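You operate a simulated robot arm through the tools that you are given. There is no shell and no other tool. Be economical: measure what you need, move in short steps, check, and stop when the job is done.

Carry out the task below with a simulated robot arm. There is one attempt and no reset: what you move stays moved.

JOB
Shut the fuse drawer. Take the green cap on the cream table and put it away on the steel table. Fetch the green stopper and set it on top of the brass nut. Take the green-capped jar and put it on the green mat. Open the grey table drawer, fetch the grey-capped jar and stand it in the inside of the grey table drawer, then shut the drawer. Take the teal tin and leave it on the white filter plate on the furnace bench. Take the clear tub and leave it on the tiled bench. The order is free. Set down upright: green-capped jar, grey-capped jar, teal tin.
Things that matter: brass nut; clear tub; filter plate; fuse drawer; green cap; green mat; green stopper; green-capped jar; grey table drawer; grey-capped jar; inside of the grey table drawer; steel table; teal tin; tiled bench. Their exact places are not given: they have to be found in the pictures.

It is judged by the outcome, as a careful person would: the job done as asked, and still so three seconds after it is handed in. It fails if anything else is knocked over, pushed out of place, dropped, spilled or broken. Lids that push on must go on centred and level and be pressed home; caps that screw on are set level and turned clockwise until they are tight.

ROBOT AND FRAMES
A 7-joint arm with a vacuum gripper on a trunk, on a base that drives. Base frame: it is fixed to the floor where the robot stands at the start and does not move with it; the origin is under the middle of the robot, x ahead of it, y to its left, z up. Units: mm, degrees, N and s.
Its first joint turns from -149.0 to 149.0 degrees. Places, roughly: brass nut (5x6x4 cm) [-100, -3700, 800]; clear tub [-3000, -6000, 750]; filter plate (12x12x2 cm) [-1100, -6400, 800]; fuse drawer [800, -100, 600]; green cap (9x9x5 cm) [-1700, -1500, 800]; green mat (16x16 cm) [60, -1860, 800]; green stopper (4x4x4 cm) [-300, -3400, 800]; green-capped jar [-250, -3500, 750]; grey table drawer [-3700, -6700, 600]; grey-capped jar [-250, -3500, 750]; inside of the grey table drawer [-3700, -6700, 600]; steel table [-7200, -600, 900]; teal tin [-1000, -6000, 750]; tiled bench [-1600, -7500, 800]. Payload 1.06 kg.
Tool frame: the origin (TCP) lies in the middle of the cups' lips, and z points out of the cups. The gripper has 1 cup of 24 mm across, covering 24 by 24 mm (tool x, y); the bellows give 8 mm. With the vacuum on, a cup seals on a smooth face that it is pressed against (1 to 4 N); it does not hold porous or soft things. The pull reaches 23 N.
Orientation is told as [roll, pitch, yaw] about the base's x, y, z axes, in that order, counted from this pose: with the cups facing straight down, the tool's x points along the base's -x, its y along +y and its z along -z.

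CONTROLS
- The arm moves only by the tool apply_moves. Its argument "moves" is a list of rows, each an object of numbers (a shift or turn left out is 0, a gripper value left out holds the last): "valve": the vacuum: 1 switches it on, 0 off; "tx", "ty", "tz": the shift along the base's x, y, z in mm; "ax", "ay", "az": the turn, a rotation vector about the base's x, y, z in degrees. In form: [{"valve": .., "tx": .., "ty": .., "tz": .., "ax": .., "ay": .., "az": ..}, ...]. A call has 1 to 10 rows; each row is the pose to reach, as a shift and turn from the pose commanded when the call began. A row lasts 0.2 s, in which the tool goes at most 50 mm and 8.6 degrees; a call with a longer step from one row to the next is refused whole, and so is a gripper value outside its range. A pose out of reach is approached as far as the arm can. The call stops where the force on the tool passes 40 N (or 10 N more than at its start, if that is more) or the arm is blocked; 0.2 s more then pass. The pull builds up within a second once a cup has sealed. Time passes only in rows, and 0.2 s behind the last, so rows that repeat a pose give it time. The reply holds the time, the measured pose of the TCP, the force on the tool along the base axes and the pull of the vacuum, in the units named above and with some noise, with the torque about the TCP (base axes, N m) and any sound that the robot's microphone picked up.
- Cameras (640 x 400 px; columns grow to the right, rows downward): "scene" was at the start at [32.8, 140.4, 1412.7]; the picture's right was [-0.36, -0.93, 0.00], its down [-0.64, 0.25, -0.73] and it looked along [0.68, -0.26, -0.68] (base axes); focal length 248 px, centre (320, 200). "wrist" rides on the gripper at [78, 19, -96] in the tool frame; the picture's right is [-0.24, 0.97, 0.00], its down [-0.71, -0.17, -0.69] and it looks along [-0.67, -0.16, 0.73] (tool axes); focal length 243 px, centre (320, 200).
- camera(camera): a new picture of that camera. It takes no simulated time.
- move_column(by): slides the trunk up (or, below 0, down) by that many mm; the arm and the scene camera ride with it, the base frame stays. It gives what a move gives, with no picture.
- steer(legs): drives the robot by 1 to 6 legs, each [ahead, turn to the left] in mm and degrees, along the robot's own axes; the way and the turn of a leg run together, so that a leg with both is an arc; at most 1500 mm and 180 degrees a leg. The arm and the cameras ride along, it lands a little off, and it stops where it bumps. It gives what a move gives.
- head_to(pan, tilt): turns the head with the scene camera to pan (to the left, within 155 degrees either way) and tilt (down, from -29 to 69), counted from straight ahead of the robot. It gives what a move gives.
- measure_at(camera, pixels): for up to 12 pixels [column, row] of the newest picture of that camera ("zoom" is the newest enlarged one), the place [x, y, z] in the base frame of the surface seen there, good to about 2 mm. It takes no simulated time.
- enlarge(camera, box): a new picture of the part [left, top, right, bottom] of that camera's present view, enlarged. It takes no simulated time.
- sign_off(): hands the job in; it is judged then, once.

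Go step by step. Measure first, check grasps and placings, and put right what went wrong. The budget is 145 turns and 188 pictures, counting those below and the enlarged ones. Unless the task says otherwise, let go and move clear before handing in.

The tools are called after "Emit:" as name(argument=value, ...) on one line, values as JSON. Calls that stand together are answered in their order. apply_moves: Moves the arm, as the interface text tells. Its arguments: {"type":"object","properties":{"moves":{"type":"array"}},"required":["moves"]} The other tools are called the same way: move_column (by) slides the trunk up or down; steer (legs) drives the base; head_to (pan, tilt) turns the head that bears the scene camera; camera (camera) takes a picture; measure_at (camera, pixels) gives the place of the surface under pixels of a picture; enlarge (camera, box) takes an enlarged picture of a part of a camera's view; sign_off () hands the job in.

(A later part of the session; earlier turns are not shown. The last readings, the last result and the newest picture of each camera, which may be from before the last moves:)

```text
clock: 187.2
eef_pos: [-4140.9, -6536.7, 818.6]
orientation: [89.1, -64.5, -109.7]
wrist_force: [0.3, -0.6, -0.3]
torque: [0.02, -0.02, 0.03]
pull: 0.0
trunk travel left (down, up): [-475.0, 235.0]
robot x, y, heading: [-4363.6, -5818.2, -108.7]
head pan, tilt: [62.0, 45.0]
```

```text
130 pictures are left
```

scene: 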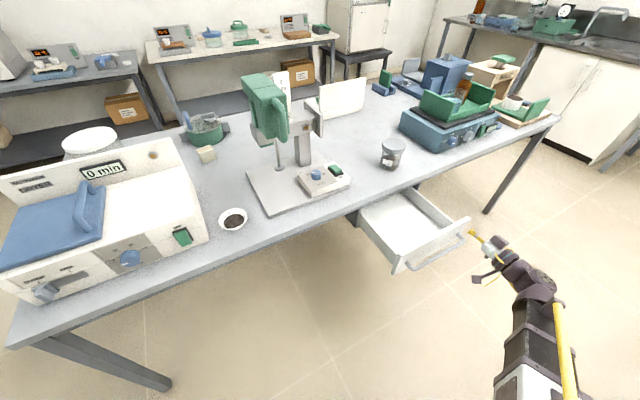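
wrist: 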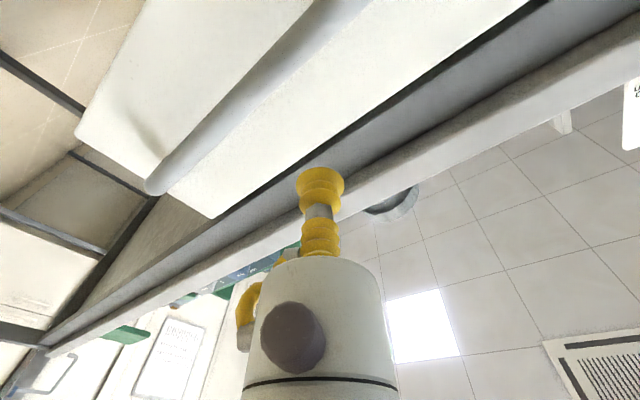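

The drawer stays open. I turn the tool back down while rising.

Emit:
apply_moves(moves=[{"tx": 8, "tz": 20, "ax": 3, "ay": 7.96}, {"tx": 16, "tz": 40, "ax": 6, "ay": 15.9}, {"tx": 24, "tz": 60, "ax": 9, "ay": 23.9}, {"tx": 32, "tz": 80, "ax": 12, "ay": 31.8}, {"tx": 40, "tz": 100, "ax": 15, "ay": 39.8}, {"tx": 48, "tz": 120, "ax": 18, "ay": 47.8}, {"tx": 56, "tz": 140, "ax": 21, "ay": 55.7}, {"tx": 64, "tz": 160, "ax": 24, "ay": 63.7}, {"tx": 72, "tz": 180, "ax": 27, "ay": 71.6}, {"tx": 80, "tz": 190, "ax": 30, "ay": 79.6}])

Emit:
apply_moves(moves=[{"ax": 1.7, "ay": 4.6}, {"ax": 1.7, "ay": 4.6}])

Emit:
steer(legs=[[217, 0]])

```text
clock: 189.4
eef_pos: [-4059.2, -6536.5, 1008.2]
orientation: [2.0, -3.9, -46.2]
wrist_force: [0.4, 0.7, 0.6]
torque: [-0.01, -0.03, -0.04]
pull: 0.1
trunk travel left (down, up): [-475.0, 235.0]
robot x, y, heading: [-4360.4, -5824.8, -108.6]
head pan, tilt: [62.0, 45.0]
```

```text
clock: 190.0
eef_pos: [-4059.4, -6536.6, 1008.5]
orientation: [0.0, 0.4, -46.1]
wrist_force: [0.4, 0.3, 0.4]
torque: [-0.01, -0.01, 0.05]
pull: 0.1
trunk travel left (down, up): [-475.0, 235.0]
robot x, y, heading: [-4361.2, -5822.7, -108.7]
head pan, tilt: [62.0, 45.0]
```

```text
clock: 191.7
eef_pos: [-4129.3, -6741.1, 1007.9]
orientation: [0.0, 0.4, -46.1]
wrist_force: [0.8, -0.8, 0.7]
torque: [0.01, -0.02, 0.01]
pull: 0.1
trunk travel left (down, up): [-475.0, 235.0]
robot x, y, heading: [-4429.6, -6030.7, -108.5]
head pan, tilt: [62.0, 45.0]
```

Back at the jar station, I move above the parked jar at (-3770,-6690).

Emit:
apply_moves(moves=[{"tx": 45, "ty": 6}, {"tx": 90, "ty": 13}, {"tx": 135, "ty": 19}, {"tx": 180, "ty": 26}, {"tx": 225, "ty": 32}, {"tx": 270, "ty": 38}, {"tx": 315, "ty": 45}, {"tx": 359, "ty": 51}, {"tx": 359, "ty": 51, "tz": -30}, {"tx": 359, "ty": 51, "tz": -50}])

Emit:
camera(camera="wrist")

Emit:
measure_at(camera="wrist", pixels=[[320, 115], [280, 115], [360, 115], [320, 90], [320, 150]])

```text
clock: 193.9
eef_pos: [-3769.3, -6691.5, 958.0]
orientation: [0.0, 0.4, -46.1]
wrist_force: [-0.1, 0.3, 0.7]
torque: [0.01, -0.03, 0.0]
pull: 0.1
trunk travel left (down, up): [-475.0, 235.0]
robot x, y, heading: [-4426.2, -6030.4, -108.7]
head pan, tilt: [62.0, 45.0]
```

```text
129 pictures are left
```

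wrist: 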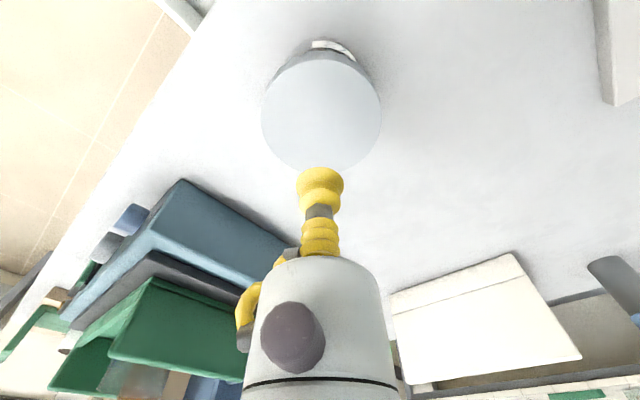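

```text
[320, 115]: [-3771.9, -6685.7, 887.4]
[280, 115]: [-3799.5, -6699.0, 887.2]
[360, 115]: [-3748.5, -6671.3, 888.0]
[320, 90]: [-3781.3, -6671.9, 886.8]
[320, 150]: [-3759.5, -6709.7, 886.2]
```

I press down, seal and lift it 60 mm.

Emit:
apply_moves(moves=[{"valve": 1, "tz": -45}, {"tz": -66}, {"tz": -70}, {"tz": -72}, {"tz": -72}, {"tz": -72}, {"tz": -72}, {"tz": -50}, {"tz": -10}, {"tz": 0}])

```text
clock: 196.1
eef_pos: [-3769.2, -6692.2, 959.1]
orientation: [0.0, 0.4, -46.1]
wrist_force: [0.1, -0.3, -2.8]
torque: [0.05, 0.0, -0.02]
pull: 23.2
trunk travel left (down, up): [-475.0, 235.0]
robot x, y, heading: [-4430.8, -6026.7, -108.2]
head pan, tilt: [62.0, 45.0]
```

Emit:
apply_moves(moves=[{"tx": -41, "ty": 20}, {"tx": -82, "ty": 40}, {"tx": -123, "ty": 60}, {"tx": -165, "ty": 81}, {"tx": -206, "ty": 101}, {"tx": -206, "ty": 101}, {"tx": -206, "ty": 101, "tz": -45}, {"tx": -206, "ty": 101, "tz": -90}, {"tx": -206, "ty": 101, "tz": -120}, {"tx": -206, "ty": 101, "tz": -120}])

Emit:
camera(camera="wrist")

Emit:
camera(camera="scene")

```text
clock: 198.3
eef_pos: [-3975.9, -6589.3, 837.6]
orientation: [-0.1, 0.4, -46.1]
wrist_force: [0.0, -0.9, -2.2]
torque: [0.03, -0.05, -0.02]
pull: 22.9
trunk travel left (down, up): [-475.0, 235.0]
robot x, y, heading: [-4430.2, -6026.4, -108.6]
head pan, tilt: [62.0, 45.0]
```

```text
128 pictures are left
```

wrist: 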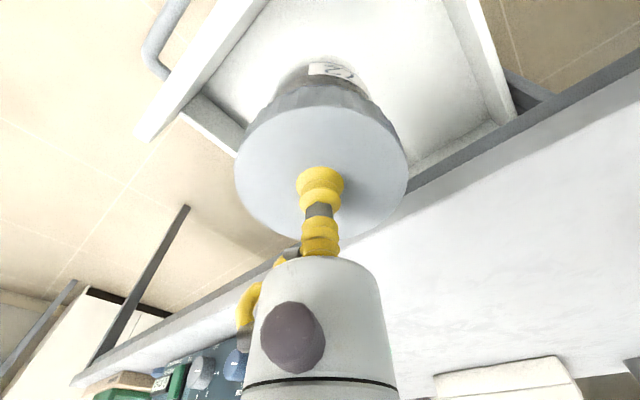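

```text
127 pictures are left
```

scene: 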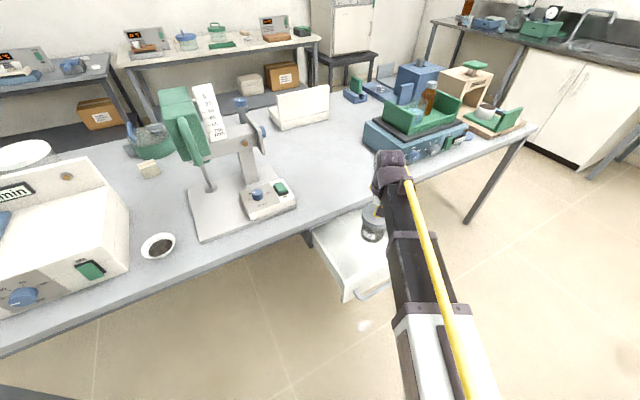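

The jar is over the drawer's interior, so I lower it in.

Emit:
apply_moves(moves=[{"tz": -40}, {"tz": -80}, {"tz": -110}, {"tz": -128}, {"tz": -134}, {"tz": -137}, {"tz": -139}, {"tz": -140}, {"tz": -140}])

Emit:
camera(camera="wrist")

```text
clock: 200.3
eef_pos: [-3975.9, -6590.6, 698.3]
orientation: [0.1, 0.4, -46.1]
wrist_force: [-1.2, 0.4, 1.7]
torque: [0.01, -0.02, 0.01]
pull: 22.9
trunk travel left (down, up): [-475.0, 235.0]
robot x, y, heading: [-4429.0, -6025.6, -108.6]
head pan, tilt: [62.0, 45.0]
```

```text
126 pictures are left
```

wrist: 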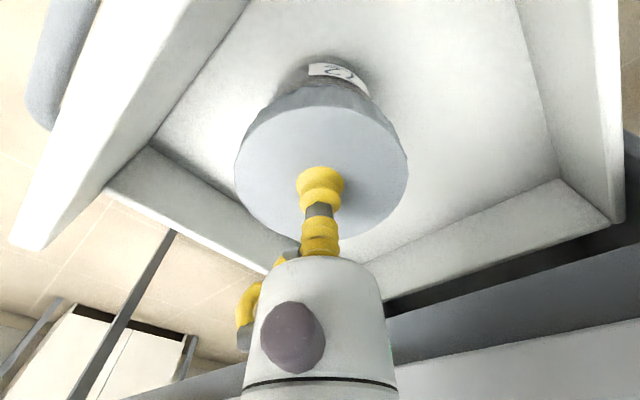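

The jar stands on the drawer floor. I release it, rise straight up, retract over the aisle and reverse to the pulling station.

Emit:
apply_moves(moves=[{"valve": 0, "tz": -1}, {"tz": -1}, {"tz": -1}, {"tz": -1}, {"tz": 2}, {"tz": 10}, {"tz": 50}, {"tz": 95}, {"tz": 140}, {"tz": 185}])

Emit:
camera(camera="wrist")

Emit:
apply_moves(moves=[{"tz": 40}, {"tz": 80}, {"tz": 120}, {"tx": -40, "ty": -24, "tz": 120}, {"tx": -80, "ty": -48, "tz": 120}, {"tx": -120, "ty": -72, "tz": 120}, {"tx": -160, "ty": -96, "tz": 120}, {"tx": -200, "ty": -120, "tz": 120}, {"tx": -243, "ty": -140, "tz": 120}, {"tx": -243, "ty": -140, "tz": 120}])

Emit:
steer(legs=[[-217, 0]])

Emit:
camera(camera="scene")

```text
clock: 202.5
eef_pos: [-3976.2, -6591.6, 883.0]
orientation: [0.1, 0.4, -46.0]
wrist_force: [-0.4, 0.0, -0.5]
torque: [0.0, 0.02, -0.04]
pull: 0.2
trunk travel left (down, up): [-475.0, 235.0]
robot x, y, heading: [-4427.3, -6028.1, -108.7]
head pan, tilt: [62.0, 45.0]
```

```text
125 pictures are left
```

wrist: 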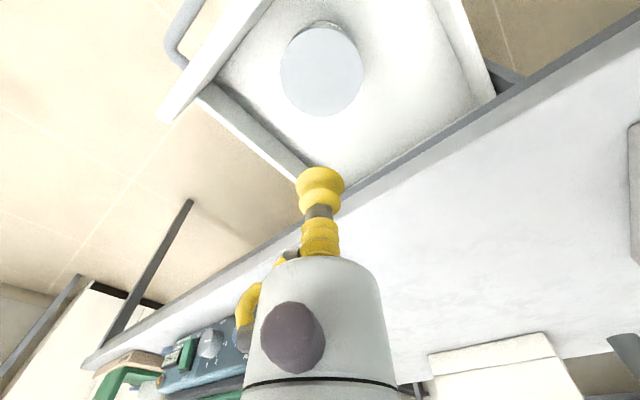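

```text
clock: 204.7
eef_pos: [-4220.5, -6732.1, 1001.9]
orientation: [0.1, 0.4, -46.1]
wrist_force: [-0.2, -0.4, 0.1]
torque: [-0.02, -0.01, -0.01]
pull: 0.1
trunk travel left (down, up): [-475.0, 235.0]
robot x, y, heading: [-4431.4, -6030.9, -108.8]
head pan, tilt: [62.0, 45.0]
```

```text
clock: 206.3
eef_pos: [-4150.9, -6526.5, 1001.6]
orientation: [0.0, 0.3, -46.3]
wrist_force: [0.8, 0.0, 0.5]
torque: [0.01, -0.01, 0.03]
pull: 0.1
trunk travel left (down, up): [-475.0, 235.0]
robot x, y, heading: [-4360.5, -5827.0, -109.0]
head pan, tilt: [62.0, 45.0]
```

```text
124 pictures are left
```

scene: 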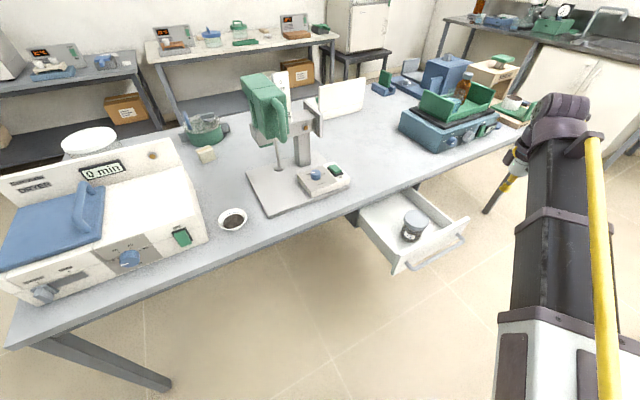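

The jar is upright in the drawer. I tilt the tool horizontal again while descending.

Emit:
apply_moves(moves=[{"tx": 30, "tz": -10, "ax": -3, "ay": -7.96}, {"tx": 55, "tz": -25, "ax": -6, "ay": -15.9}, {"tx": 60, "tz": -45, "ax": -9, "ay": -23.9}, {"tx": 55, "tz": -65, "ax": -12, "ay": -31.8}, {"tx": 48, "tz": -85, "ax": -15, "ay": -39.8}, {"tx": 40, "tz": -105, "ax": -18, "ay": -47.8}, {"tx": 30, "tz": -125, "ax": -21, "ay": -55.7}, {"tx": 20, "tz": -145, "ax": -24, "ay": -63.7}, {"tx": 10, "tz": -165, "ax": -27, "ay": -71.6}, {"tx": 0, "tz": -183, "ax": -30, "ay": -79.6}])

Emit:
apply_moves(moves=[{"tz": -45, "ax": -1.7, "ay": -4.6}, {"tz": -90, "ax": -1.7, "ay": -4.6}, {"tz": -137, "ax": -1.7, "ay": -4.6}, {"tz": -137, "ax": -1.7, "ay": -4.6}])

Emit:
camera(camera="scene")

```text
clock: 208.5
eef_pos: [-4151.1, -6524.0, 818.1]
orientation: [78.1, -64.0, -99.9]
wrist_force: [0.0, 0.0, 0.1]
torque: [0.01, 0.04, 0.01]
pull: 0.0
trunk travel left (down, up): [-475.0, 235.0]
robot x, y, heading: [-4360.6, -5824.2, -108.9]
head pan, tilt: [62.0, 45.0]
```

```text
clock: 209.5
eef_pos: [-4149.6, -6527.8, 681.9]
orientation: [89.2, -64.4, -109.8]
wrist_force: [-0.5, -0.4, 0.1]
torque: [0.01, 0.01, -0.02]
pull: 0.1
trunk travel left (down, up): [-475.0, 235.0]
robot x, y, heading: [-4360.0, -5819.9, -109.0]
head pan, tilt: [62.0, 45.0]
```

```text
123 pictures are left
```

scene: 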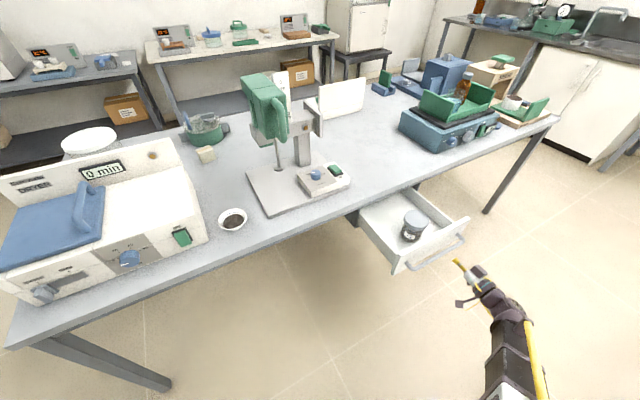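

I push the drawer slowly home.

Emit:
apply_moves(moves=[{"tx": 28, "ty": -10}, {"tx": 56, "ty": -19}, {"tx": 72, "ty": -25}, {"tx": 78, "ty": -26.7}, {"tx": 83, "ty": -28.4}, {"tx": 90, "ty": -31}, {"tx": 98, "ty": -33.5}, {"tx": 107, "ty": -36.6}, {"tx": 117, "ty": -40}, {"tx": 127, "ty": -43.5}])

Emit:
apply_moves(moves=[{"tx": 10, "ty": -3.4}, {"tx": 20, "ty": -6.8}, {"tx": 30, "ty": -10.3}, {"tx": 40, "ty": -13.7}, {"tx": 50, "ty": -17.1}, {"tx": 60, "ty": -20.5}, {"tx": 70, "ty": -24}, {"tx": 80, "ty": -27.4}, {"tx": 90, "ty": -30.8}, {"tx": 100, "ty": -34.2}])

Emit:
enlarge(camera="scene", box=[320, 130, 520, 255])

```text
clock: 211.7
eef_pos: [-4024.2, -6570.2, 681.8]
orientation: [89.0, -64.4, -109.6]
wrist_force: [-1.3, 0.6, -1.5]
torque: [-0.03, 0.03, -0.04]
pull: 0.1
trunk travel left (down, up): [-475.0, 235.0]
robot x, y, heading: [-4359.6, -5820.9, -108.7]
head pan, tilt: [62.0, 45.0]
```

```text
clock: 213.9
eef_pos: [-3923.7, -6603.3, 681.7]
orientation: [89.2, -64.4, -109.8]
wrist_force: [-1.9, 0.4, -0.3]
torque: [0.01, 0.0, 0.0]
pull: 0.1
trunk travel left (down, up): [-475.0, 235.0]
robot x, y, heading: [-4359.7, -5821.2, -108.6]
head pan, tilt: [62.0, 45.0]
```

```text
3.20 times, centred on (420, 192) of scene
```

zoom: 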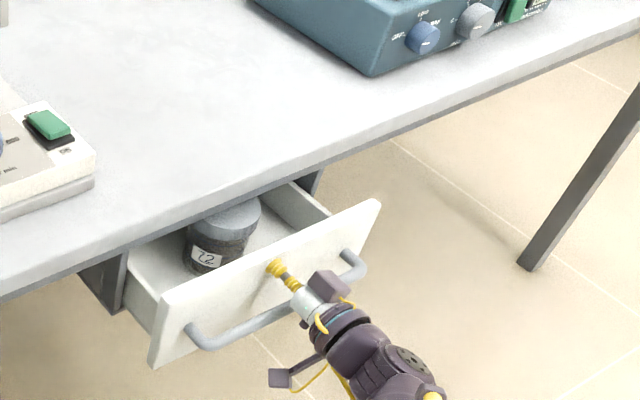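

The jar is going under the table without contact. I do the last 72 mm.

Emit:
apply_moves(moves=[{"tx": 10, "ty": -3.4}, {"tx": 20, "ty": -6.8}, {"tx": 30, "ty": -10.3}, {"tx": 40, "ty": -13.7}, {"tx": 50, "ty": -17.1}, {"tx": 58, "ty": -20}, {"tx": 64, "ty": -22}, {"tx": 69, "ty": -23.5}, {"tx": 73, "ty": -25}, {"tx": 77, "ty": -26}])

Emit:
enlarge(camera="scene", box=[320, 130, 520, 255])

Emit:
measure_at(camera="zoom", pixels=[[130, 260], [110, 290], [230, 240], [290, 180], [80, 250], [350, 150]])

```text
clock: 216.1
eef_pos: [-3847.1, -6630.3, 680.8]
orientation: [89.1, -64.5, -109.7]
wrist_force: [-3.5, 0.8, -1.6]
torque: [0.0, -0.01, -0.01]
pull: 0.0
trunk travel left (down, up): [-475.0, 235.0]
robot x, y, heading: [-4361.8, -5823.9, -108.8]
head pan, tilt: [62.0, 45.0]
```

```text
3.20 times, centred on (420, 192) of scene
```

zoom: 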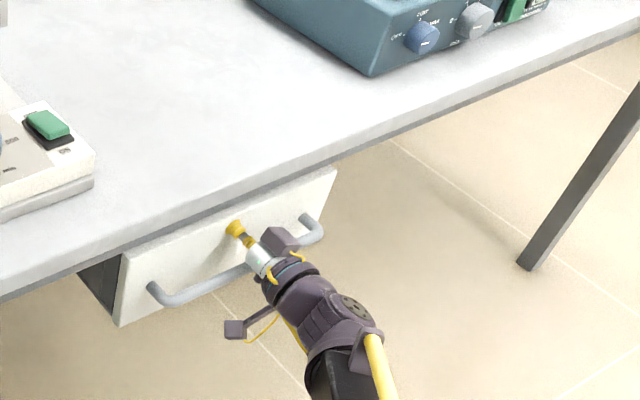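

```text
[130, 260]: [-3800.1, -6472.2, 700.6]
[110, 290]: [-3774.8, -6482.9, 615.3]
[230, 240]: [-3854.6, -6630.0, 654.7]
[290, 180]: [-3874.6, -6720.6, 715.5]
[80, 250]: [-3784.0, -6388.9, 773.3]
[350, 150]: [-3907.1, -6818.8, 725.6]
```

It is nearly closed. I press a few mm more until it stops.

Emit:
apply_moves(moves=[{"tx": 3, "ty": -1}, {"tx": 6, "ty": -2}, {"tx": 9, "ty": -3}, {"tx": 12, "ty": -4}, {"tx": 12, "ty": -4}])

Emit:
enlarge(camera="scene", box=[320, 130, 520, 255])

Emit:
measure_at(camera="zoom", pixels=[[130, 260], [160, 245], [290, 185]])

```text
clock: 216.9
eef_pos: [-3845.3, -6630.8, 680.8]
orientation: [88.9, -64.4, -109.6]
wrist_force: [-12.6, 4.5, -0.5]
torque: [-0.07, 0.06, 0.03]
pull: 0.0
trunk travel left (down, up): [-475.0, 235.0]
robot x, y, heading: [-4356.9, -5820.8, -109.3]
head pan, tilt: [62.0, 45.0]
stopped in row 3: the force on the tool passed its limit at 44 N (the readings are from after the stop); the commanded pose is now the measured one
```

```text
3.20 times, centred on (420, 192) of scene
```

zoom: 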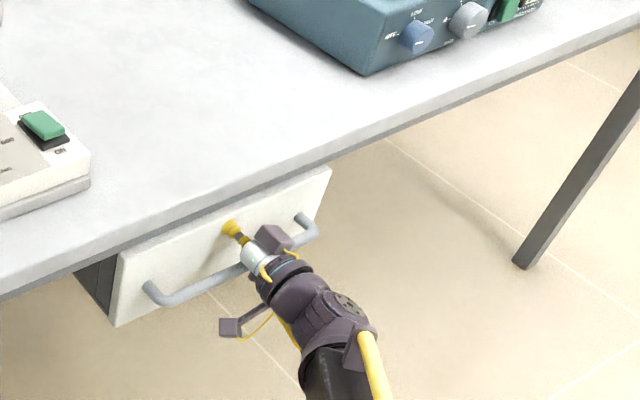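

```text
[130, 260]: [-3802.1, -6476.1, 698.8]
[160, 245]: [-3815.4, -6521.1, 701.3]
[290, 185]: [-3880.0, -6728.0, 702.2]
```

The drawer is shut, with the force at its stop. I back off, turn the tool down and bring the arm in front of the robot.

Emit:
apply_moves(moves=[{"tx": -20, "ty": 7}, {"tx": -60, "ty": 20.5}, {"tx": -105, "ty": 36}, {"tx": -150, "ty": 51}, {"tx": -195, "ty": 67}, {"tx": -240, "ty": 82}, {"tx": -280, "ty": 96}, {"tx": -290, "ty": 99, "tz": 45}, {"tx": -290, "ty": 99, "tz": 90}, {"tx": -290, "ty": 99, "tz": 137}])

Emit:
apply_moves(moves=[{"tx": 8, "tz": 20, "ax": 3, "ay": 7.96}, {"tx": 16, "tz": 40, "ax": 6, "ay": 15.9}, {"tx": 24, "tz": 60, "ax": 9, "ay": 23.9}, {"tx": 32, "tz": 80, "ax": 12, "ay": 31.8}, {"tx": 40, "tz": 100, "ax": 15, "ay": 39.8}, {"tx": 48, "tz": 120, "ax": 18, "ay": 47.8}, {"tx": 56, "tz": 140, "ax": 21, "ay": 55.7}, {"tx": 64, "tz": 160, "ax": 24, "ay": 63.7}, {"tx": 72, "tz": 180, "ax": 27, "ay": 71.6}, {"tx": 80, "tz": 190, "ax": 30, "ay": 79.6}])

Emit:
apply_moves(moves=[{"tx": -30, "ax": 1.7, "ay": 4.6}, {"tx": -78, "ax": 1.7, "ay": 4.6}, {"tx": -126, "ax": 1.7, "ay": 4.6}, {"tx": -174, "ax": 1.7, "ay": 4.6}, {"tx": -222, "ty": 5, "ax": 1.7, "ay": 4.6}, {"tx": -270, "ty": 10, "ax": 1.7, "ay": 4.6}, {"tx": -318, "ty": 15, "ax": 1.7, "ay": 4.6}, {"tx": -366, "ty": 25, "ax": 1.7, "ay": 4.6}, {"tx": -413, "ty": 35, "ax": 1.7, "ay": 4.6}, {"tx": -460, "ty": 45, "ax": 1.7, "ay": 4.6}])

Emit:
camera(camera="scene")

```text
clock: 219.1
eef_pos: [-4133.3, -6530.8, 818.2]
orientation: [88.7, -64.4, -109.6]
wrist_force: [0.0, 0.4, 0.3]
torque: [-0.03, -0.01, 0.04]
pull: 0.1
trunk travel left (down, up): [-475.0, 235.0]
robot x, y, heading: [-4358.5, -5820.6, -108.8]
head pan, tilt: [62.0, 45.0]
```

```text
clock: 221.3
eef_pos: [-4054.4, -6533.5, 1008.7]
orientation: [1.7, -3.9, -46.3]
wrist_force: [-0.8, 0.6, 0.1]
torque: [0.01, -0.04, -0.04]
pull: 0.0
trunk travel left (down, up): [-475.0, 235.0]
robot x, y, heading: [-4359.0, -5824.2, -108.8]
head pan, tilt: [62.0, 45.0]
```

```text
clock: 223.5
eef_pos: [-4514.9, -6487.5, 1008.6]
orientation: [-0.3, 0.4, -46.2]
wrist_force: [-0.3, -0.1, -0.4]
torque: [0.03, 0.01, 0.0]
pull: 0.1
trunk travel left (down, up): [-475.0, 235.0]
robot x, y, heading: [-4360.1, -5822.6, -108.8]
head pan, tilt: [62.0, 45.0]
```

```text
119 pictures are left
```

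scene: 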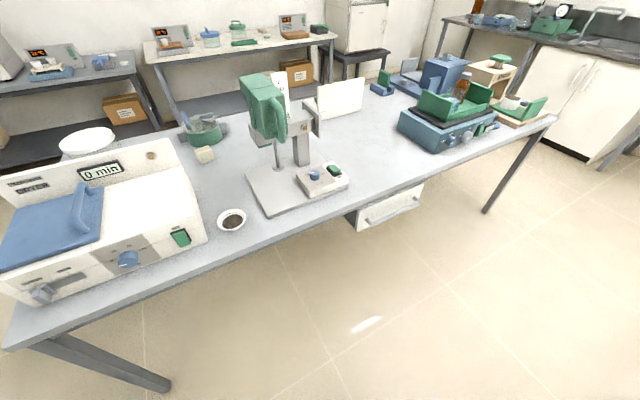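

The drawer is closed and the arm is forward. I drive back through the cross aisle to the main aisle, beside the tub.

Emit:
steer(legs=[[-1160, 0], [0, 90], [1025, 0], [1020, 0], [0, -90], [450, 0]])

Emit:
head_to(pan=-60, tilt=35)

Emit:
camera(camera="scene")

Emit:
head_to(pan=50, tilt=30)

Emit:
camera(camera="scene")

```text
clock: 249.2
eef_pos: [-2343.7, -6480.3, 1006.9]
orientation: [-0.4, 0.3, -46.3]
wrist_force: [0.8, -0.9, 0.0]
torque: [0.0, 0.0, 0.01]
pull: 0.0
trunk travel left (down, up): [-475.0, 235.0]
robot x, y, heading: [-2191.8, -5816.3, -109.1]
head pan, tilt: [62.0, 45.0]
```

```text
clock: 251.2
eef_pos: [-2343.4, -6480.5, 1007.8]
orientation: [-0.3, 0.4, -46.3]
wrist_force: [0.1, 0.3, -0.7]
torque: [0.01, 0.01, -0.02]
pull: 0.0
trunk travel left (down, up): [-475.0, 235.0]
robot x, y, heading: [-2190.0, -5814.9, -109.3]
head pan, tilt: [-60.0, 35.0]
```

```text
118 pictures are left
```

scene: 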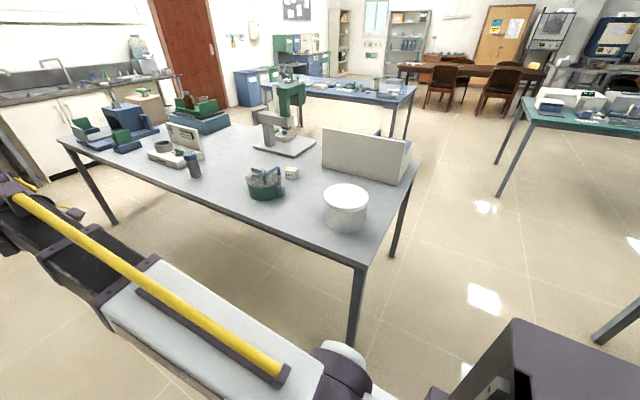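

```text
clock: 253.1
eef_pos: [-2344.8, -6481.6, 1008.0]
orientation: [-0.3, 0.4, -46.1]
wrist_force: [-0.2, -0.9, 0.4]
torque: [0.01, -0.01, 0.0]
pull: 0.1
trunk travel left (down, up): [-475.0, 235.0]
robot x, y, heading: [-2188.1, -5818.0, -109.0]
head pan, tilt: [50.0, 30.0]
```

```text
117 pictures are left
```

scene: 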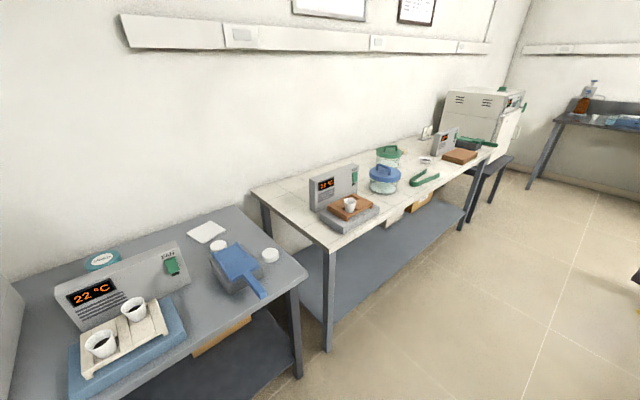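

The left view shows the tiled bench (white) and the furnace bench with a white square plate at (207,232). I measure both.

Emit:
measure_at(camera="scene", pixels=[[207, 232], [186, 232], [226, 232], [103, 262], [302, 270], [326, 245], [310, 200], [280, 190], [345, 225], [395, 175], [425, 205], [327, 345]])

Emit:
enlarge(camera="scene", box=[240, 120, 500, 282])

Emit:
enlarge(camera="scene", box=[0, 190, 310, 384])

```text
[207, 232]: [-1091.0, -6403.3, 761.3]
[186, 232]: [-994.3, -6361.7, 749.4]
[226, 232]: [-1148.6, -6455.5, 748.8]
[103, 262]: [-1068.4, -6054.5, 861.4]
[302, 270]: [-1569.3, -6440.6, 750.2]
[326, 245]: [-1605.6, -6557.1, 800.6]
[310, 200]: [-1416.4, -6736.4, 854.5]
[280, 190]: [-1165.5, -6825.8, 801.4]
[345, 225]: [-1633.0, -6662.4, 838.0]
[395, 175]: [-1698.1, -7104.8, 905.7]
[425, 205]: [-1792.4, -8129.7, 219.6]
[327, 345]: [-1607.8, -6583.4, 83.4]
```

```text
2.46 times, centred on (370, 201) of scene
```

zoom: 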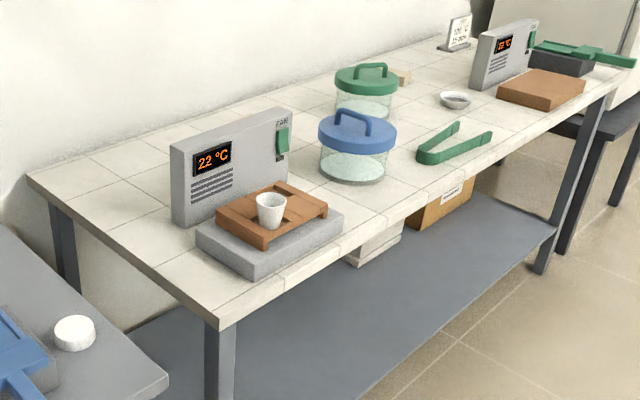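

```text
2.06 times, centred on (155, 287) of scene
```

zoom: 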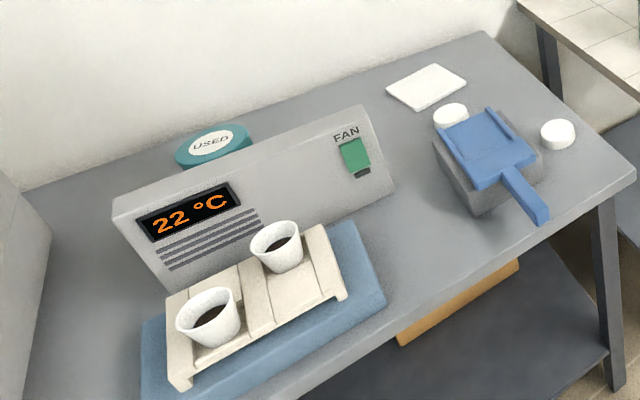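

The teal tin ("USED") stands behind a furnace unit on the furnace bench, with the plate at (-1091,-6403,762). First comes the tub, so I swing the arm right over it.

Emit:
apply_moves(moves=[{"tx": -45, "ty": 8, "az": -6.4}, {"tx": -90, "ty": 20, "az": -12.8}, {"tx": -135, "ty": 34, "az": -19.2}, {"tx": -180, "ty": 50, "az": -25.6}, {"tx": -225, "ty": 67, "az": -32}, {"tx": -270, "ty": 85, "az": -38.4}, {"tx": -315, "ty": 104, "az": -44.8}, {"tx": -360, "ty": 124, "az": -51.2}, {"tx": -402, "ty": 147, "az": -57.6}, {"tx": -420, "ty": 185, "az": -64}])

Emit:
apply_moves(moves=[{"tx": -14, "ty": 45, "az": -6.4}, {"tx": -29, "ty": 90, "az": -12.8}, {"tx": -43, "ty": 135, "az": -19.2}, {"tx": -58, "ty": 180, "az": -25.6}, {"tx": -73, "ty": 225, "az": -32}, {"tx": -87, "ty": 270, "az": -38.4}, {"tx": -102, "ty": 315, "az": -44.8}, {"tx": -117, "ty": 360, "az": -51.2}, {"tx": -131, "ty": 403, "az": -57.6}, {"tx": -131, "ty": 403, "az": -64}])

Emit:
camera(camera="wrist")

Emit:
head_to(pan=-70, tilt=40)

Emit:
camera(camera="scene")

```text
clock: 255.3
eef_pos: [-2765.8, -6295.7, 1008.0]
orientation: [-0.4, 0.4, -110.4]
wrist_force: [-0.2, -0.3, 0.2]
torque: [0.01, 0.03, -0.02]
pull: 0.1
trunk travel left (down, up): [-475.0, 235.0]
robot x, y, heading: [-2189.3, -5816.3, -109.1]
head pan, tilt: [50.0, 30.0]
```

```text
clock: 257.5
eef_pos: [-2895.9, -5892.3, 1008.4]
orientation: [-0.2, 0.3, -174.5]
wrist_force: [-0.4, -0.3, -0.5]
torque: [0.0, -0.04, 0.0]
pull: 0.0
trunk travel left (down, up): [-475.0, 235.0]
robot x, y, heading: [-2190.9, -5817.3, -108.9]
head pan, tilt: [50.0, 30.0]
```

```text
114 pictures are left
```

wrist: 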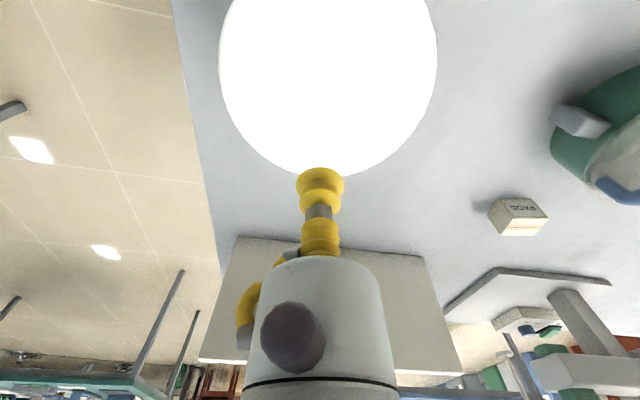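

```text
clock: 259.5
eef_pos: [-2894.7, -5893.0, 1007.3]
orientation: [-0.3, 0.4, -174.3]
wrist_force: [0.4, -0.5, -0.3]
torque: [0.01, -0.02, 0.01]
pull: 0.0
trunk travel left (down, up): [-475.0, 235.0]
robot x, y, heading: [-2188.6, -5816.3, -109.1]
head pan, tilt: [-70.0, 40.0]
```

```text
113 pictures are left
```

scene: 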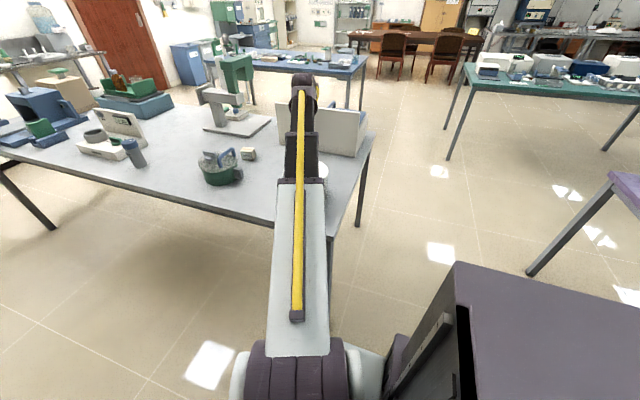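

Emit:
measure_at(camera="wrist", pixels=[[327, 80], [222, 70], [434, 70], [327, 172], [327, 30], [327, 5], [255, 150], [400, 145], [430, 300], [250, 240]])

```text
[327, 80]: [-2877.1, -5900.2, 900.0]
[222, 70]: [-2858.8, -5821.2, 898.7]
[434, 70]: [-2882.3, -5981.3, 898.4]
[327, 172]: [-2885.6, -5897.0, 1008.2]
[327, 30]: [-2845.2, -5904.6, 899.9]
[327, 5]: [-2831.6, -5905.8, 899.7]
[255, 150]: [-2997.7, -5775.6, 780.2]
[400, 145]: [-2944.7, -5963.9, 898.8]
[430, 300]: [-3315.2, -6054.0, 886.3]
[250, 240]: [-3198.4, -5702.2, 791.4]
```

The tub lid is centred near (-2894,-5896,900). I descend and seal.

Emit:
apply_moves(moves=[{"tx": 1, "ty": -3, "tz": -45}, {"tx": 1, "ty": -3, "tz": -90}, {"valve": 1, "tx": 1, "ty": -3, "tz": -102}, {"tx": 1, "ty": -3, "tz": -106}, {"tx": 1, "ty": -3, "tz": -109}, {"tx": 1, "ty": -3, "tz": -110}, {"tx": 1, "ty": -3, "tz": -110}, {"tx": 1, "ty": -3, "tz": -110}, {"tx": 1, "ty": -3, "tz": -110}, {"tx": 1, "ty": -3, "tz": -110}])

Emit:
apply_moves(moves=[{"tz": 5}, {"tz": 15}, {"tz": 30}, {"tz": 30}, {"tz": 30}])

Emit:
camera(camera="wrist")

Emit:
camera(camera="scene")

```text
clock: 261.7
eef_pos: [-2893.2, -5896.1, 898.7]
orientation: [-0.2, 0.4, -174.4]
wrist_force: [-3.0, 0.8, 8.0]
torque: [-0.03, 0.06, -0.04]
pull: 22.8
trunk travel left (down, up): [-475.0, 235.0]
robot x, y, heading: [-2188.3, -5818.1, -109.1]
head pan, tilt: [-70.0, 40.0]
```

```text
clock: 262.9
eef_pos: [-2894.4, -5896.4, 928.0]
orientation: [-0.2, 0.5, -174.4]
wrist_force: [0.8, 0.1, -1.6]
torque: [-0.01, 0.02, -0.04]
pull: 23.1
trunk travel left (down, up): [-475.0, 235.0]
robot x, y, heading: [-2194.3, -5814.5, -108.8]
head pan, tilt: [-70.0, 40.0]
```

```text
112 pictures are left
```

wrist: 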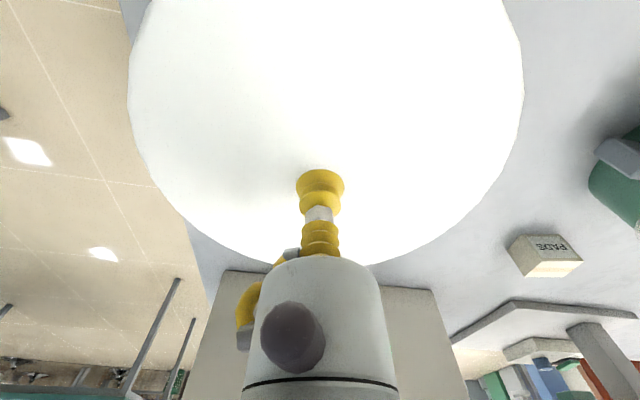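

```text
111 pictures are left
```

scene: 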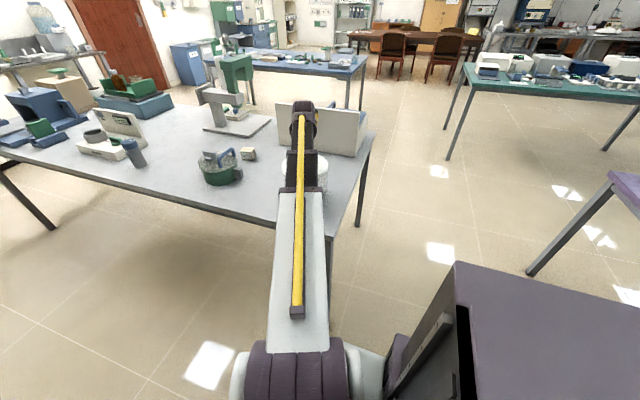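

The load is only 1.6 N. I check whether the whole tub lifted or only its lid.

Emit:
enlarge(camera="scene", box=[240, 110, 400, 240])

```text
3.08 times, centred on (320, 175) of scene
```

zoom: 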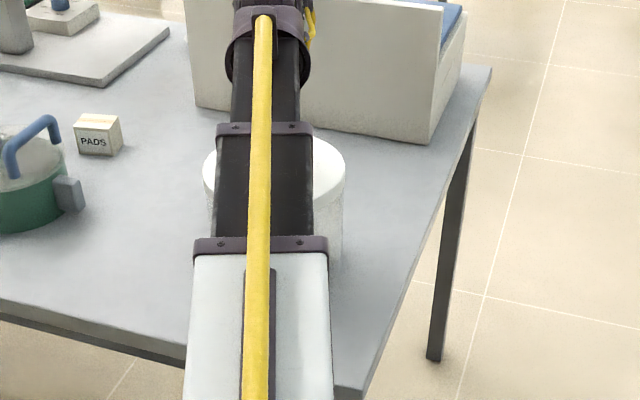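

Emit:
apply_moves(moves=[{"tz": 40}, {"tz": 80}, {"tz": 115}, {"tz": 115}])

Emit:
enlarge(camera="scene", box=[240, 90, 400, 240])

```text
clock: 263.9
eef_pos: [-2893.2, -5895.7, 1043.5]
orientation: [-0.3, 0.4, -174.3]
wrist_force: [0.5, 0.3, -1.6]
torque: [0.0, -0.01, 0.02]
pull: 23.2
trunk travel left (down, up): [-475.0, 235.0]
robot x, y, heading: [-2191.3, -5813.6, -109.4]
head pan, tilt: [-70.0, 40.0]
```

```text
2.67 times, centred on (320, 165) of scene
```

zoom: 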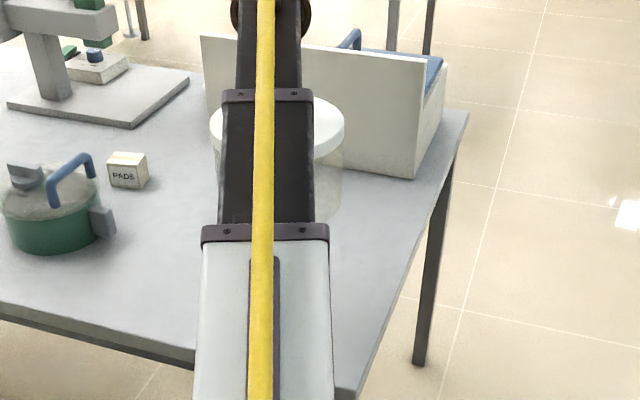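

The whole clear tub is lifted. I swing it back to the front and then look at the tiled bench for a free spot.

Emit:
apply_moves(moves=[{"tx": 12, "ty": -44, "az": 3.6}, {"tx": 23, "ty": -89, "az": 7.2}, {"tx": 35, "ty": -133, "az": 10.8}, {"tx": 46, "ty": -178, "az": 14.4}, {"tx": 58, "ty": -222, "az": 18}, {"tx": 70, "ty": -266, "az": 21.6}, {"tx": 81, "ty": -311, "az": 25.2}, {"tx": 93, "ty": -355, "az": 28.8}, {"tx": 104, "ty": -400, "az": 32.4}, {"tx": 116, "ty": -444, "az": 36}])

Emit:
apply_moves(moves=[{"tx": 42, "ty": -24, "az": 3.6}, {"tx": 85, "ty": -48, "az": 7.2}, {"tx": 128, "ty": -72, "az": 10.8}, {"tx": 172, "ty": -94, "az": 14.4}, {"tx": 216, "ty": -115, "az": 18}, {"tx": 260, "ty": -136, "az": 21.6}, {"tx": 305, "ty": -154, "az": 25.2}, {"tx": 350, "ty": -170, "az": 28.8}])

Emit:
head_to(pan=45, tilt=25)

Emit:
enlarge(camera="scene", box=[180, 100, 460, 275])

```text
clock: 266.1
eef_pos: [-2776.9, -6341.5, 1041.4]
orientation: [-0.3, 0.4, -138.2]
wrist_force: [0.0, 0.3, -1.9]
torque: [-0.02, -0.03, -0.01]
pull: 22.8
trunk travel left (down, up): [-475.0, 235.0]
robot x, y, heading: [-2191.1, -5813.7, -109.1]
head pan, tilt: [-70.0, 40.0]
```

```text
clock: 267.9
eef_pos: [-2426.5, -6510.9, 1044.2]
orientation: [-0.4, 0.4, -109.5]
wrist_force: [0.4, -0.3, -1.6]
torque: [-0.01, 0.0, 0.0]
pull: 22.8
trunk travel left (down, up): [-475.0, 235.0]
robot x, y, heading: [-2190.0, -5823.0, -109.1]
head pan, tilt: [-70.0, 40.0]
```

```text
clock: 269.8
eef_pos: [-2427.6, -6510.7, 1043.8]
orientation: [-0.3, 0.4, -109.5]
wrist_force: [0.8, 1.0, -2.3]
torque: [-0.01, 0.01, -0.03]
pull: 23.1
trunk travel left (down, up): [-475.0, 235.0]
robot x, y, heading: [-2187.1, -5814.4, -108.9]
head pan, tilt: [45.0, 25.0]
```

```text
2.29 times, centred on (320, 188) of scene
```

zoom: 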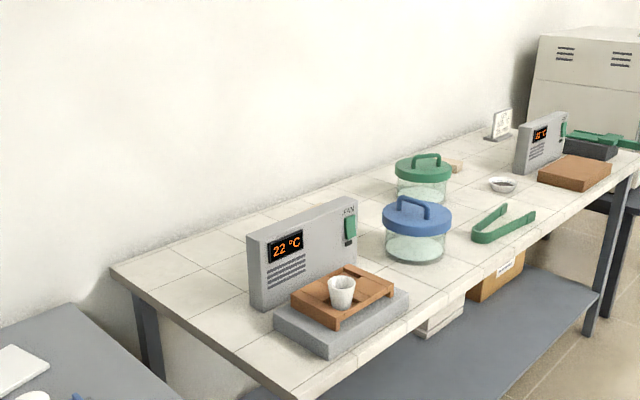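

Emit:
measure_at(camera="zoom", pixels=[[115, 270], [320, 390], [215, 250], [260, 300], [345, 345], [405, 300], [420, 255], [480, 240], [535, 212], [430, 285], [470, 175], [632, 165]])

Emit:
measure_at(camera="zoom", pixels=[[330, 195], [370, 195], [400, 210], [390, 190], [220, 300], [180, 270], [515, 190], [500, 165], [450, 260], [350, 240], [470, 200], [550, 180]])

```text
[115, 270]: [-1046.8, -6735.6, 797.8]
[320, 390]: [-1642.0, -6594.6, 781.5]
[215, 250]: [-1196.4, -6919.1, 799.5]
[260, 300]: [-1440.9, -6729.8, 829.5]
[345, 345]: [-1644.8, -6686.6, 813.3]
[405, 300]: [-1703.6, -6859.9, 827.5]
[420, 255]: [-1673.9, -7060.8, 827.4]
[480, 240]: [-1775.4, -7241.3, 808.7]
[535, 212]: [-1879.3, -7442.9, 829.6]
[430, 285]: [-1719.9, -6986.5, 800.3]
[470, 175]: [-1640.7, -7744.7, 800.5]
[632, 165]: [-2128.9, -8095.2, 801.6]
```

```text
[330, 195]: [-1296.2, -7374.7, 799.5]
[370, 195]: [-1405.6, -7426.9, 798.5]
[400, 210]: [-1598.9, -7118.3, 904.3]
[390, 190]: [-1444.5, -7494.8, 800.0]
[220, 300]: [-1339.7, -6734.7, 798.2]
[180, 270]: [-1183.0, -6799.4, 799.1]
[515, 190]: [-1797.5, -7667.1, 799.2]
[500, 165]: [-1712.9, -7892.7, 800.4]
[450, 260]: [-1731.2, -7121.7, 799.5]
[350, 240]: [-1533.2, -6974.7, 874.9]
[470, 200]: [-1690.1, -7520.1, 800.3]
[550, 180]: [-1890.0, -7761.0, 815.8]
```

A free area shows around (-1670,-7515). I drive over there with the tub in front.

Emit:
steer(legs=[[0, 17], [1120, 0], [0, -17]])

Emit:
head_to(pan=65, tilt=38)

Emit:
camera(camera="scene")

```text
clock: 277.4
eef_pos: [-2480.7, -7626.6, 1044.3]
orientation: [-0.3, 0.4, -110.0]
wrist_force: [-0.2, 0.6, -2.4]
torque: [-0.01, -0.01, 0.02]
pull: 22.6
trunk travel left (down, up): [-475.0, 235.0]
robot x, y, heading: [-2237.9, -6934.0, -109.4]
head pan, tilt: [45.0, 25.0]
```

```text
clock: 278.3
eef_pos: [-2479.5, -7627.5, 1044.3]
orientation: [-0.3, 0.5, -110.0]
wrist_force: [0.2, 0.9, -1.1]
torque: [-0.04, 0.02, 0.04]
pull: 22.6
trunk travel left (down, up): [-475.0, 235.0]
robot x, y, heading: [-2233.2, -6931.7, -109.8]
head pan, tilt: [65.0, 38.0]
```

```text
107 pictures are left
```

scene: 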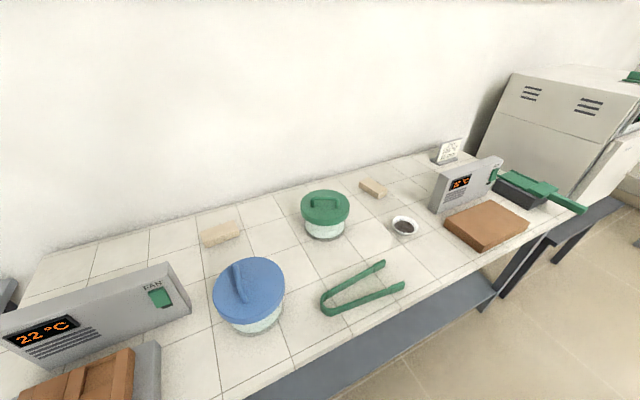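

Emit:
measure_at(camera="scene", pixels=[[306, 230], [345, 228], [325, 240], [391, 228], [405, 238], [383, 263], [322, 300], [372, 188], [235, 235], [220, 300], [405, 180], [283, 290]])

Emit:
measure_at(camera="scene", pixels=[[370, 230], [280, 240], [150, 260], [100, 260], [270, 200], [430, 225], [300, 280], [350, 275], [60, 260], [185, 290], [310, 180], [325, 210]])

```text
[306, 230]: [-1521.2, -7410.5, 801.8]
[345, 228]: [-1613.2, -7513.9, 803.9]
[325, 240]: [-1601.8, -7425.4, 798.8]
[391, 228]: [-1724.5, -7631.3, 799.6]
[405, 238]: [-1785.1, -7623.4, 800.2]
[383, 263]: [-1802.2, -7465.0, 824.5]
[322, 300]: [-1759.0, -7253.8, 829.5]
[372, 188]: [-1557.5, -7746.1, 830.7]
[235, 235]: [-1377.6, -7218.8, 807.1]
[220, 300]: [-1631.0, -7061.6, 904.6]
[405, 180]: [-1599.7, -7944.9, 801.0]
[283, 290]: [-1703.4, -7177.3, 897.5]
```

```text
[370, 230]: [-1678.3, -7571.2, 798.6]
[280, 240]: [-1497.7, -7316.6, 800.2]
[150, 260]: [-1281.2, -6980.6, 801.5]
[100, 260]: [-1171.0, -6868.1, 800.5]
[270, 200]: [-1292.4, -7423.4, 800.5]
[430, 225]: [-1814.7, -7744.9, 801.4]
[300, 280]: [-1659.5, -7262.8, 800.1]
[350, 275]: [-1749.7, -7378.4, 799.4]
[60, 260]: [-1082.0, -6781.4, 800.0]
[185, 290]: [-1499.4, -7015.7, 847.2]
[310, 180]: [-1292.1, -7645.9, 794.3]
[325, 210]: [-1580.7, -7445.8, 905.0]
```

A roomy free spot lies near the wall, behind the left furnace unit, at about (-1306,-7023). I reverse 220 mm and swing the tub there, raised so it passes above the blue jar.

Emit:
steer(legs=[[-220, 0]])

Emit:
apply_moves(moves=[{"tx": 44, "ty": -17, "tz": 5, "az": 3.3}, {"tx": 88, "ty": -30, "tz": 10, "az": 6.6}, {"tx": 132, "ty": -38, "tz": 15, "az": 9.9}, {"tx": 176, "ty": -43, "tz": 20, "az": 13.2}, {"tx": 220, "ty": -46, "tz": 25, "az": 16.5}, {"tx": 264, "ty": -46, "tz": 30, "az": 19.8}, {"tx": 308, "ty": -44, "tz": 35, "az": 23.1}, {"tx": 352, "ty": -38, "tz": 40, "az": 26.4}, {"tx": 396, "ty": -30, "tz": 45, "az": 29.7}, {"tx": 440, "ty": -20, "tz": 50, "az": 33}])

Emit:
camera(camera="wrist")

Emit:
camera(camera="scene")

```text
clock: 280.0
eef_pos: [-2407.2, -7420.8, 1043.9]
orientation: [-0.3, 0.5, -110.0]
wrist_force: [0.2, 0.0, -2.3]
torque: [0.0, 0.03, 0.01]
pull: 22.9
trunk travel left (down, up): [-475.0, 235.0]
robot x, y, heading: [-2157.5, -6726.2, -109.3]
head pan, tilt: [65.0, 38.0]
```

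```text
clock: 282.2
eef_pos: [-1967.4, -7442.5, 1093.7]
orientation: [-0.4, 0.3, -76.9]
wrist_force: [-5.9, -9.8, -16.5]
torque: [-0.19, -0.96, 0.7]
pull: 22.6
trunk travel left (down, up): [-475.0, 235.0]
robot x, y, heading: [-2160.4, -6729.2, -109.4]
head pan, tilt: [65.0, 38.0]
```

```text
106 pictures are left
```

wrist: 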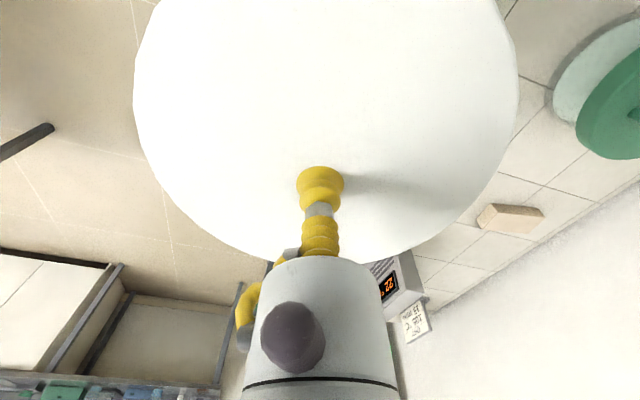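

```text
105 pictures are left
```

scene: 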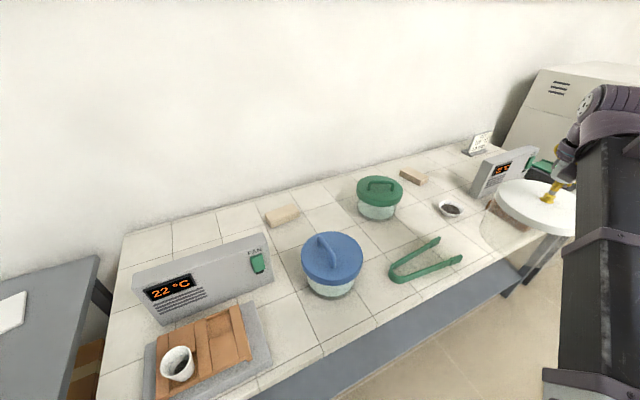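

The tub's rim is touching the forearm because the tool is too high relative to the shoulder. I lower the tool, then raise the trunk to regain the height.

Emit:
apply_moves(moves=[{"tx": 6, "ty": -22, "tz": -15}, {"tx": 10, "ty": -35, "tz": -40}, {"tx": 10, "ty": -35, "tz": -55}, {"tx": 10, "ty": -35, "tz": -55}])

Emit:
move_column(by=150)

Emit:
apply_moves(moves=[{"tz": -40}, {"tz": -80}, {"tz": -80}])

Emit:
camera(camera="wrist")

```text
clock: 283.2
eef_pos: [-1957.0, -7475.0, 1039.8]
orientation: [-0.3, 0.4, -77.0]
wrist_force: [0.1, -0.2, -2.7]
torque: [0.02, 0.01, -0.02]
pull: 22.8
trunk travel left (down, up): [-475.0, 235.0]
robot x, y, heading: [-2162.6, -6725.2, -109.6]
head pan, tilt: [65.0, 38.0]
```

```text
clock: 284.9
eef_pos: [-1955.7, -7475.9, 1189.5]
orientation: [-0.3, 0.4, -77.0]
wrist_force: [-0.2, 0.4, -1.5]
torque: [-0.02, -0.02, 0.0]
pull: 22.7
trunk travel left (down, up): [-625.0, 85.0]
robot x, y, heading: [-2165.1, -6729.3, -109.6]
head pan, tilt: [65.0, 38.0]
```

```text
clock: 285.7
eef_pos: [-1957.9, -7477.2, 1108.7]
orientation: [-0.2, 0.3, -77.0]
wrist_force: [-0.6, 0.8, -2.9]
torque: [0.0, -0.03, 0.0]
pull: 22.5
trunk travel left (down, up): [-625.0, 85.0]
robot x, y, heading: [-2157.9, -6726.7, -109.5]
head pan, tilt: [65.0, 38.0]
```

```text
104 pictures are left
```

wrist: 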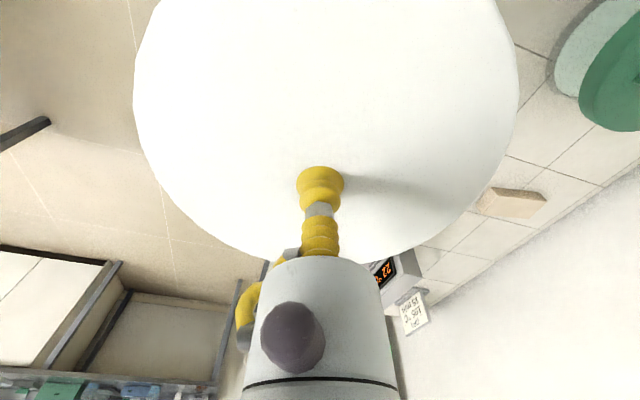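

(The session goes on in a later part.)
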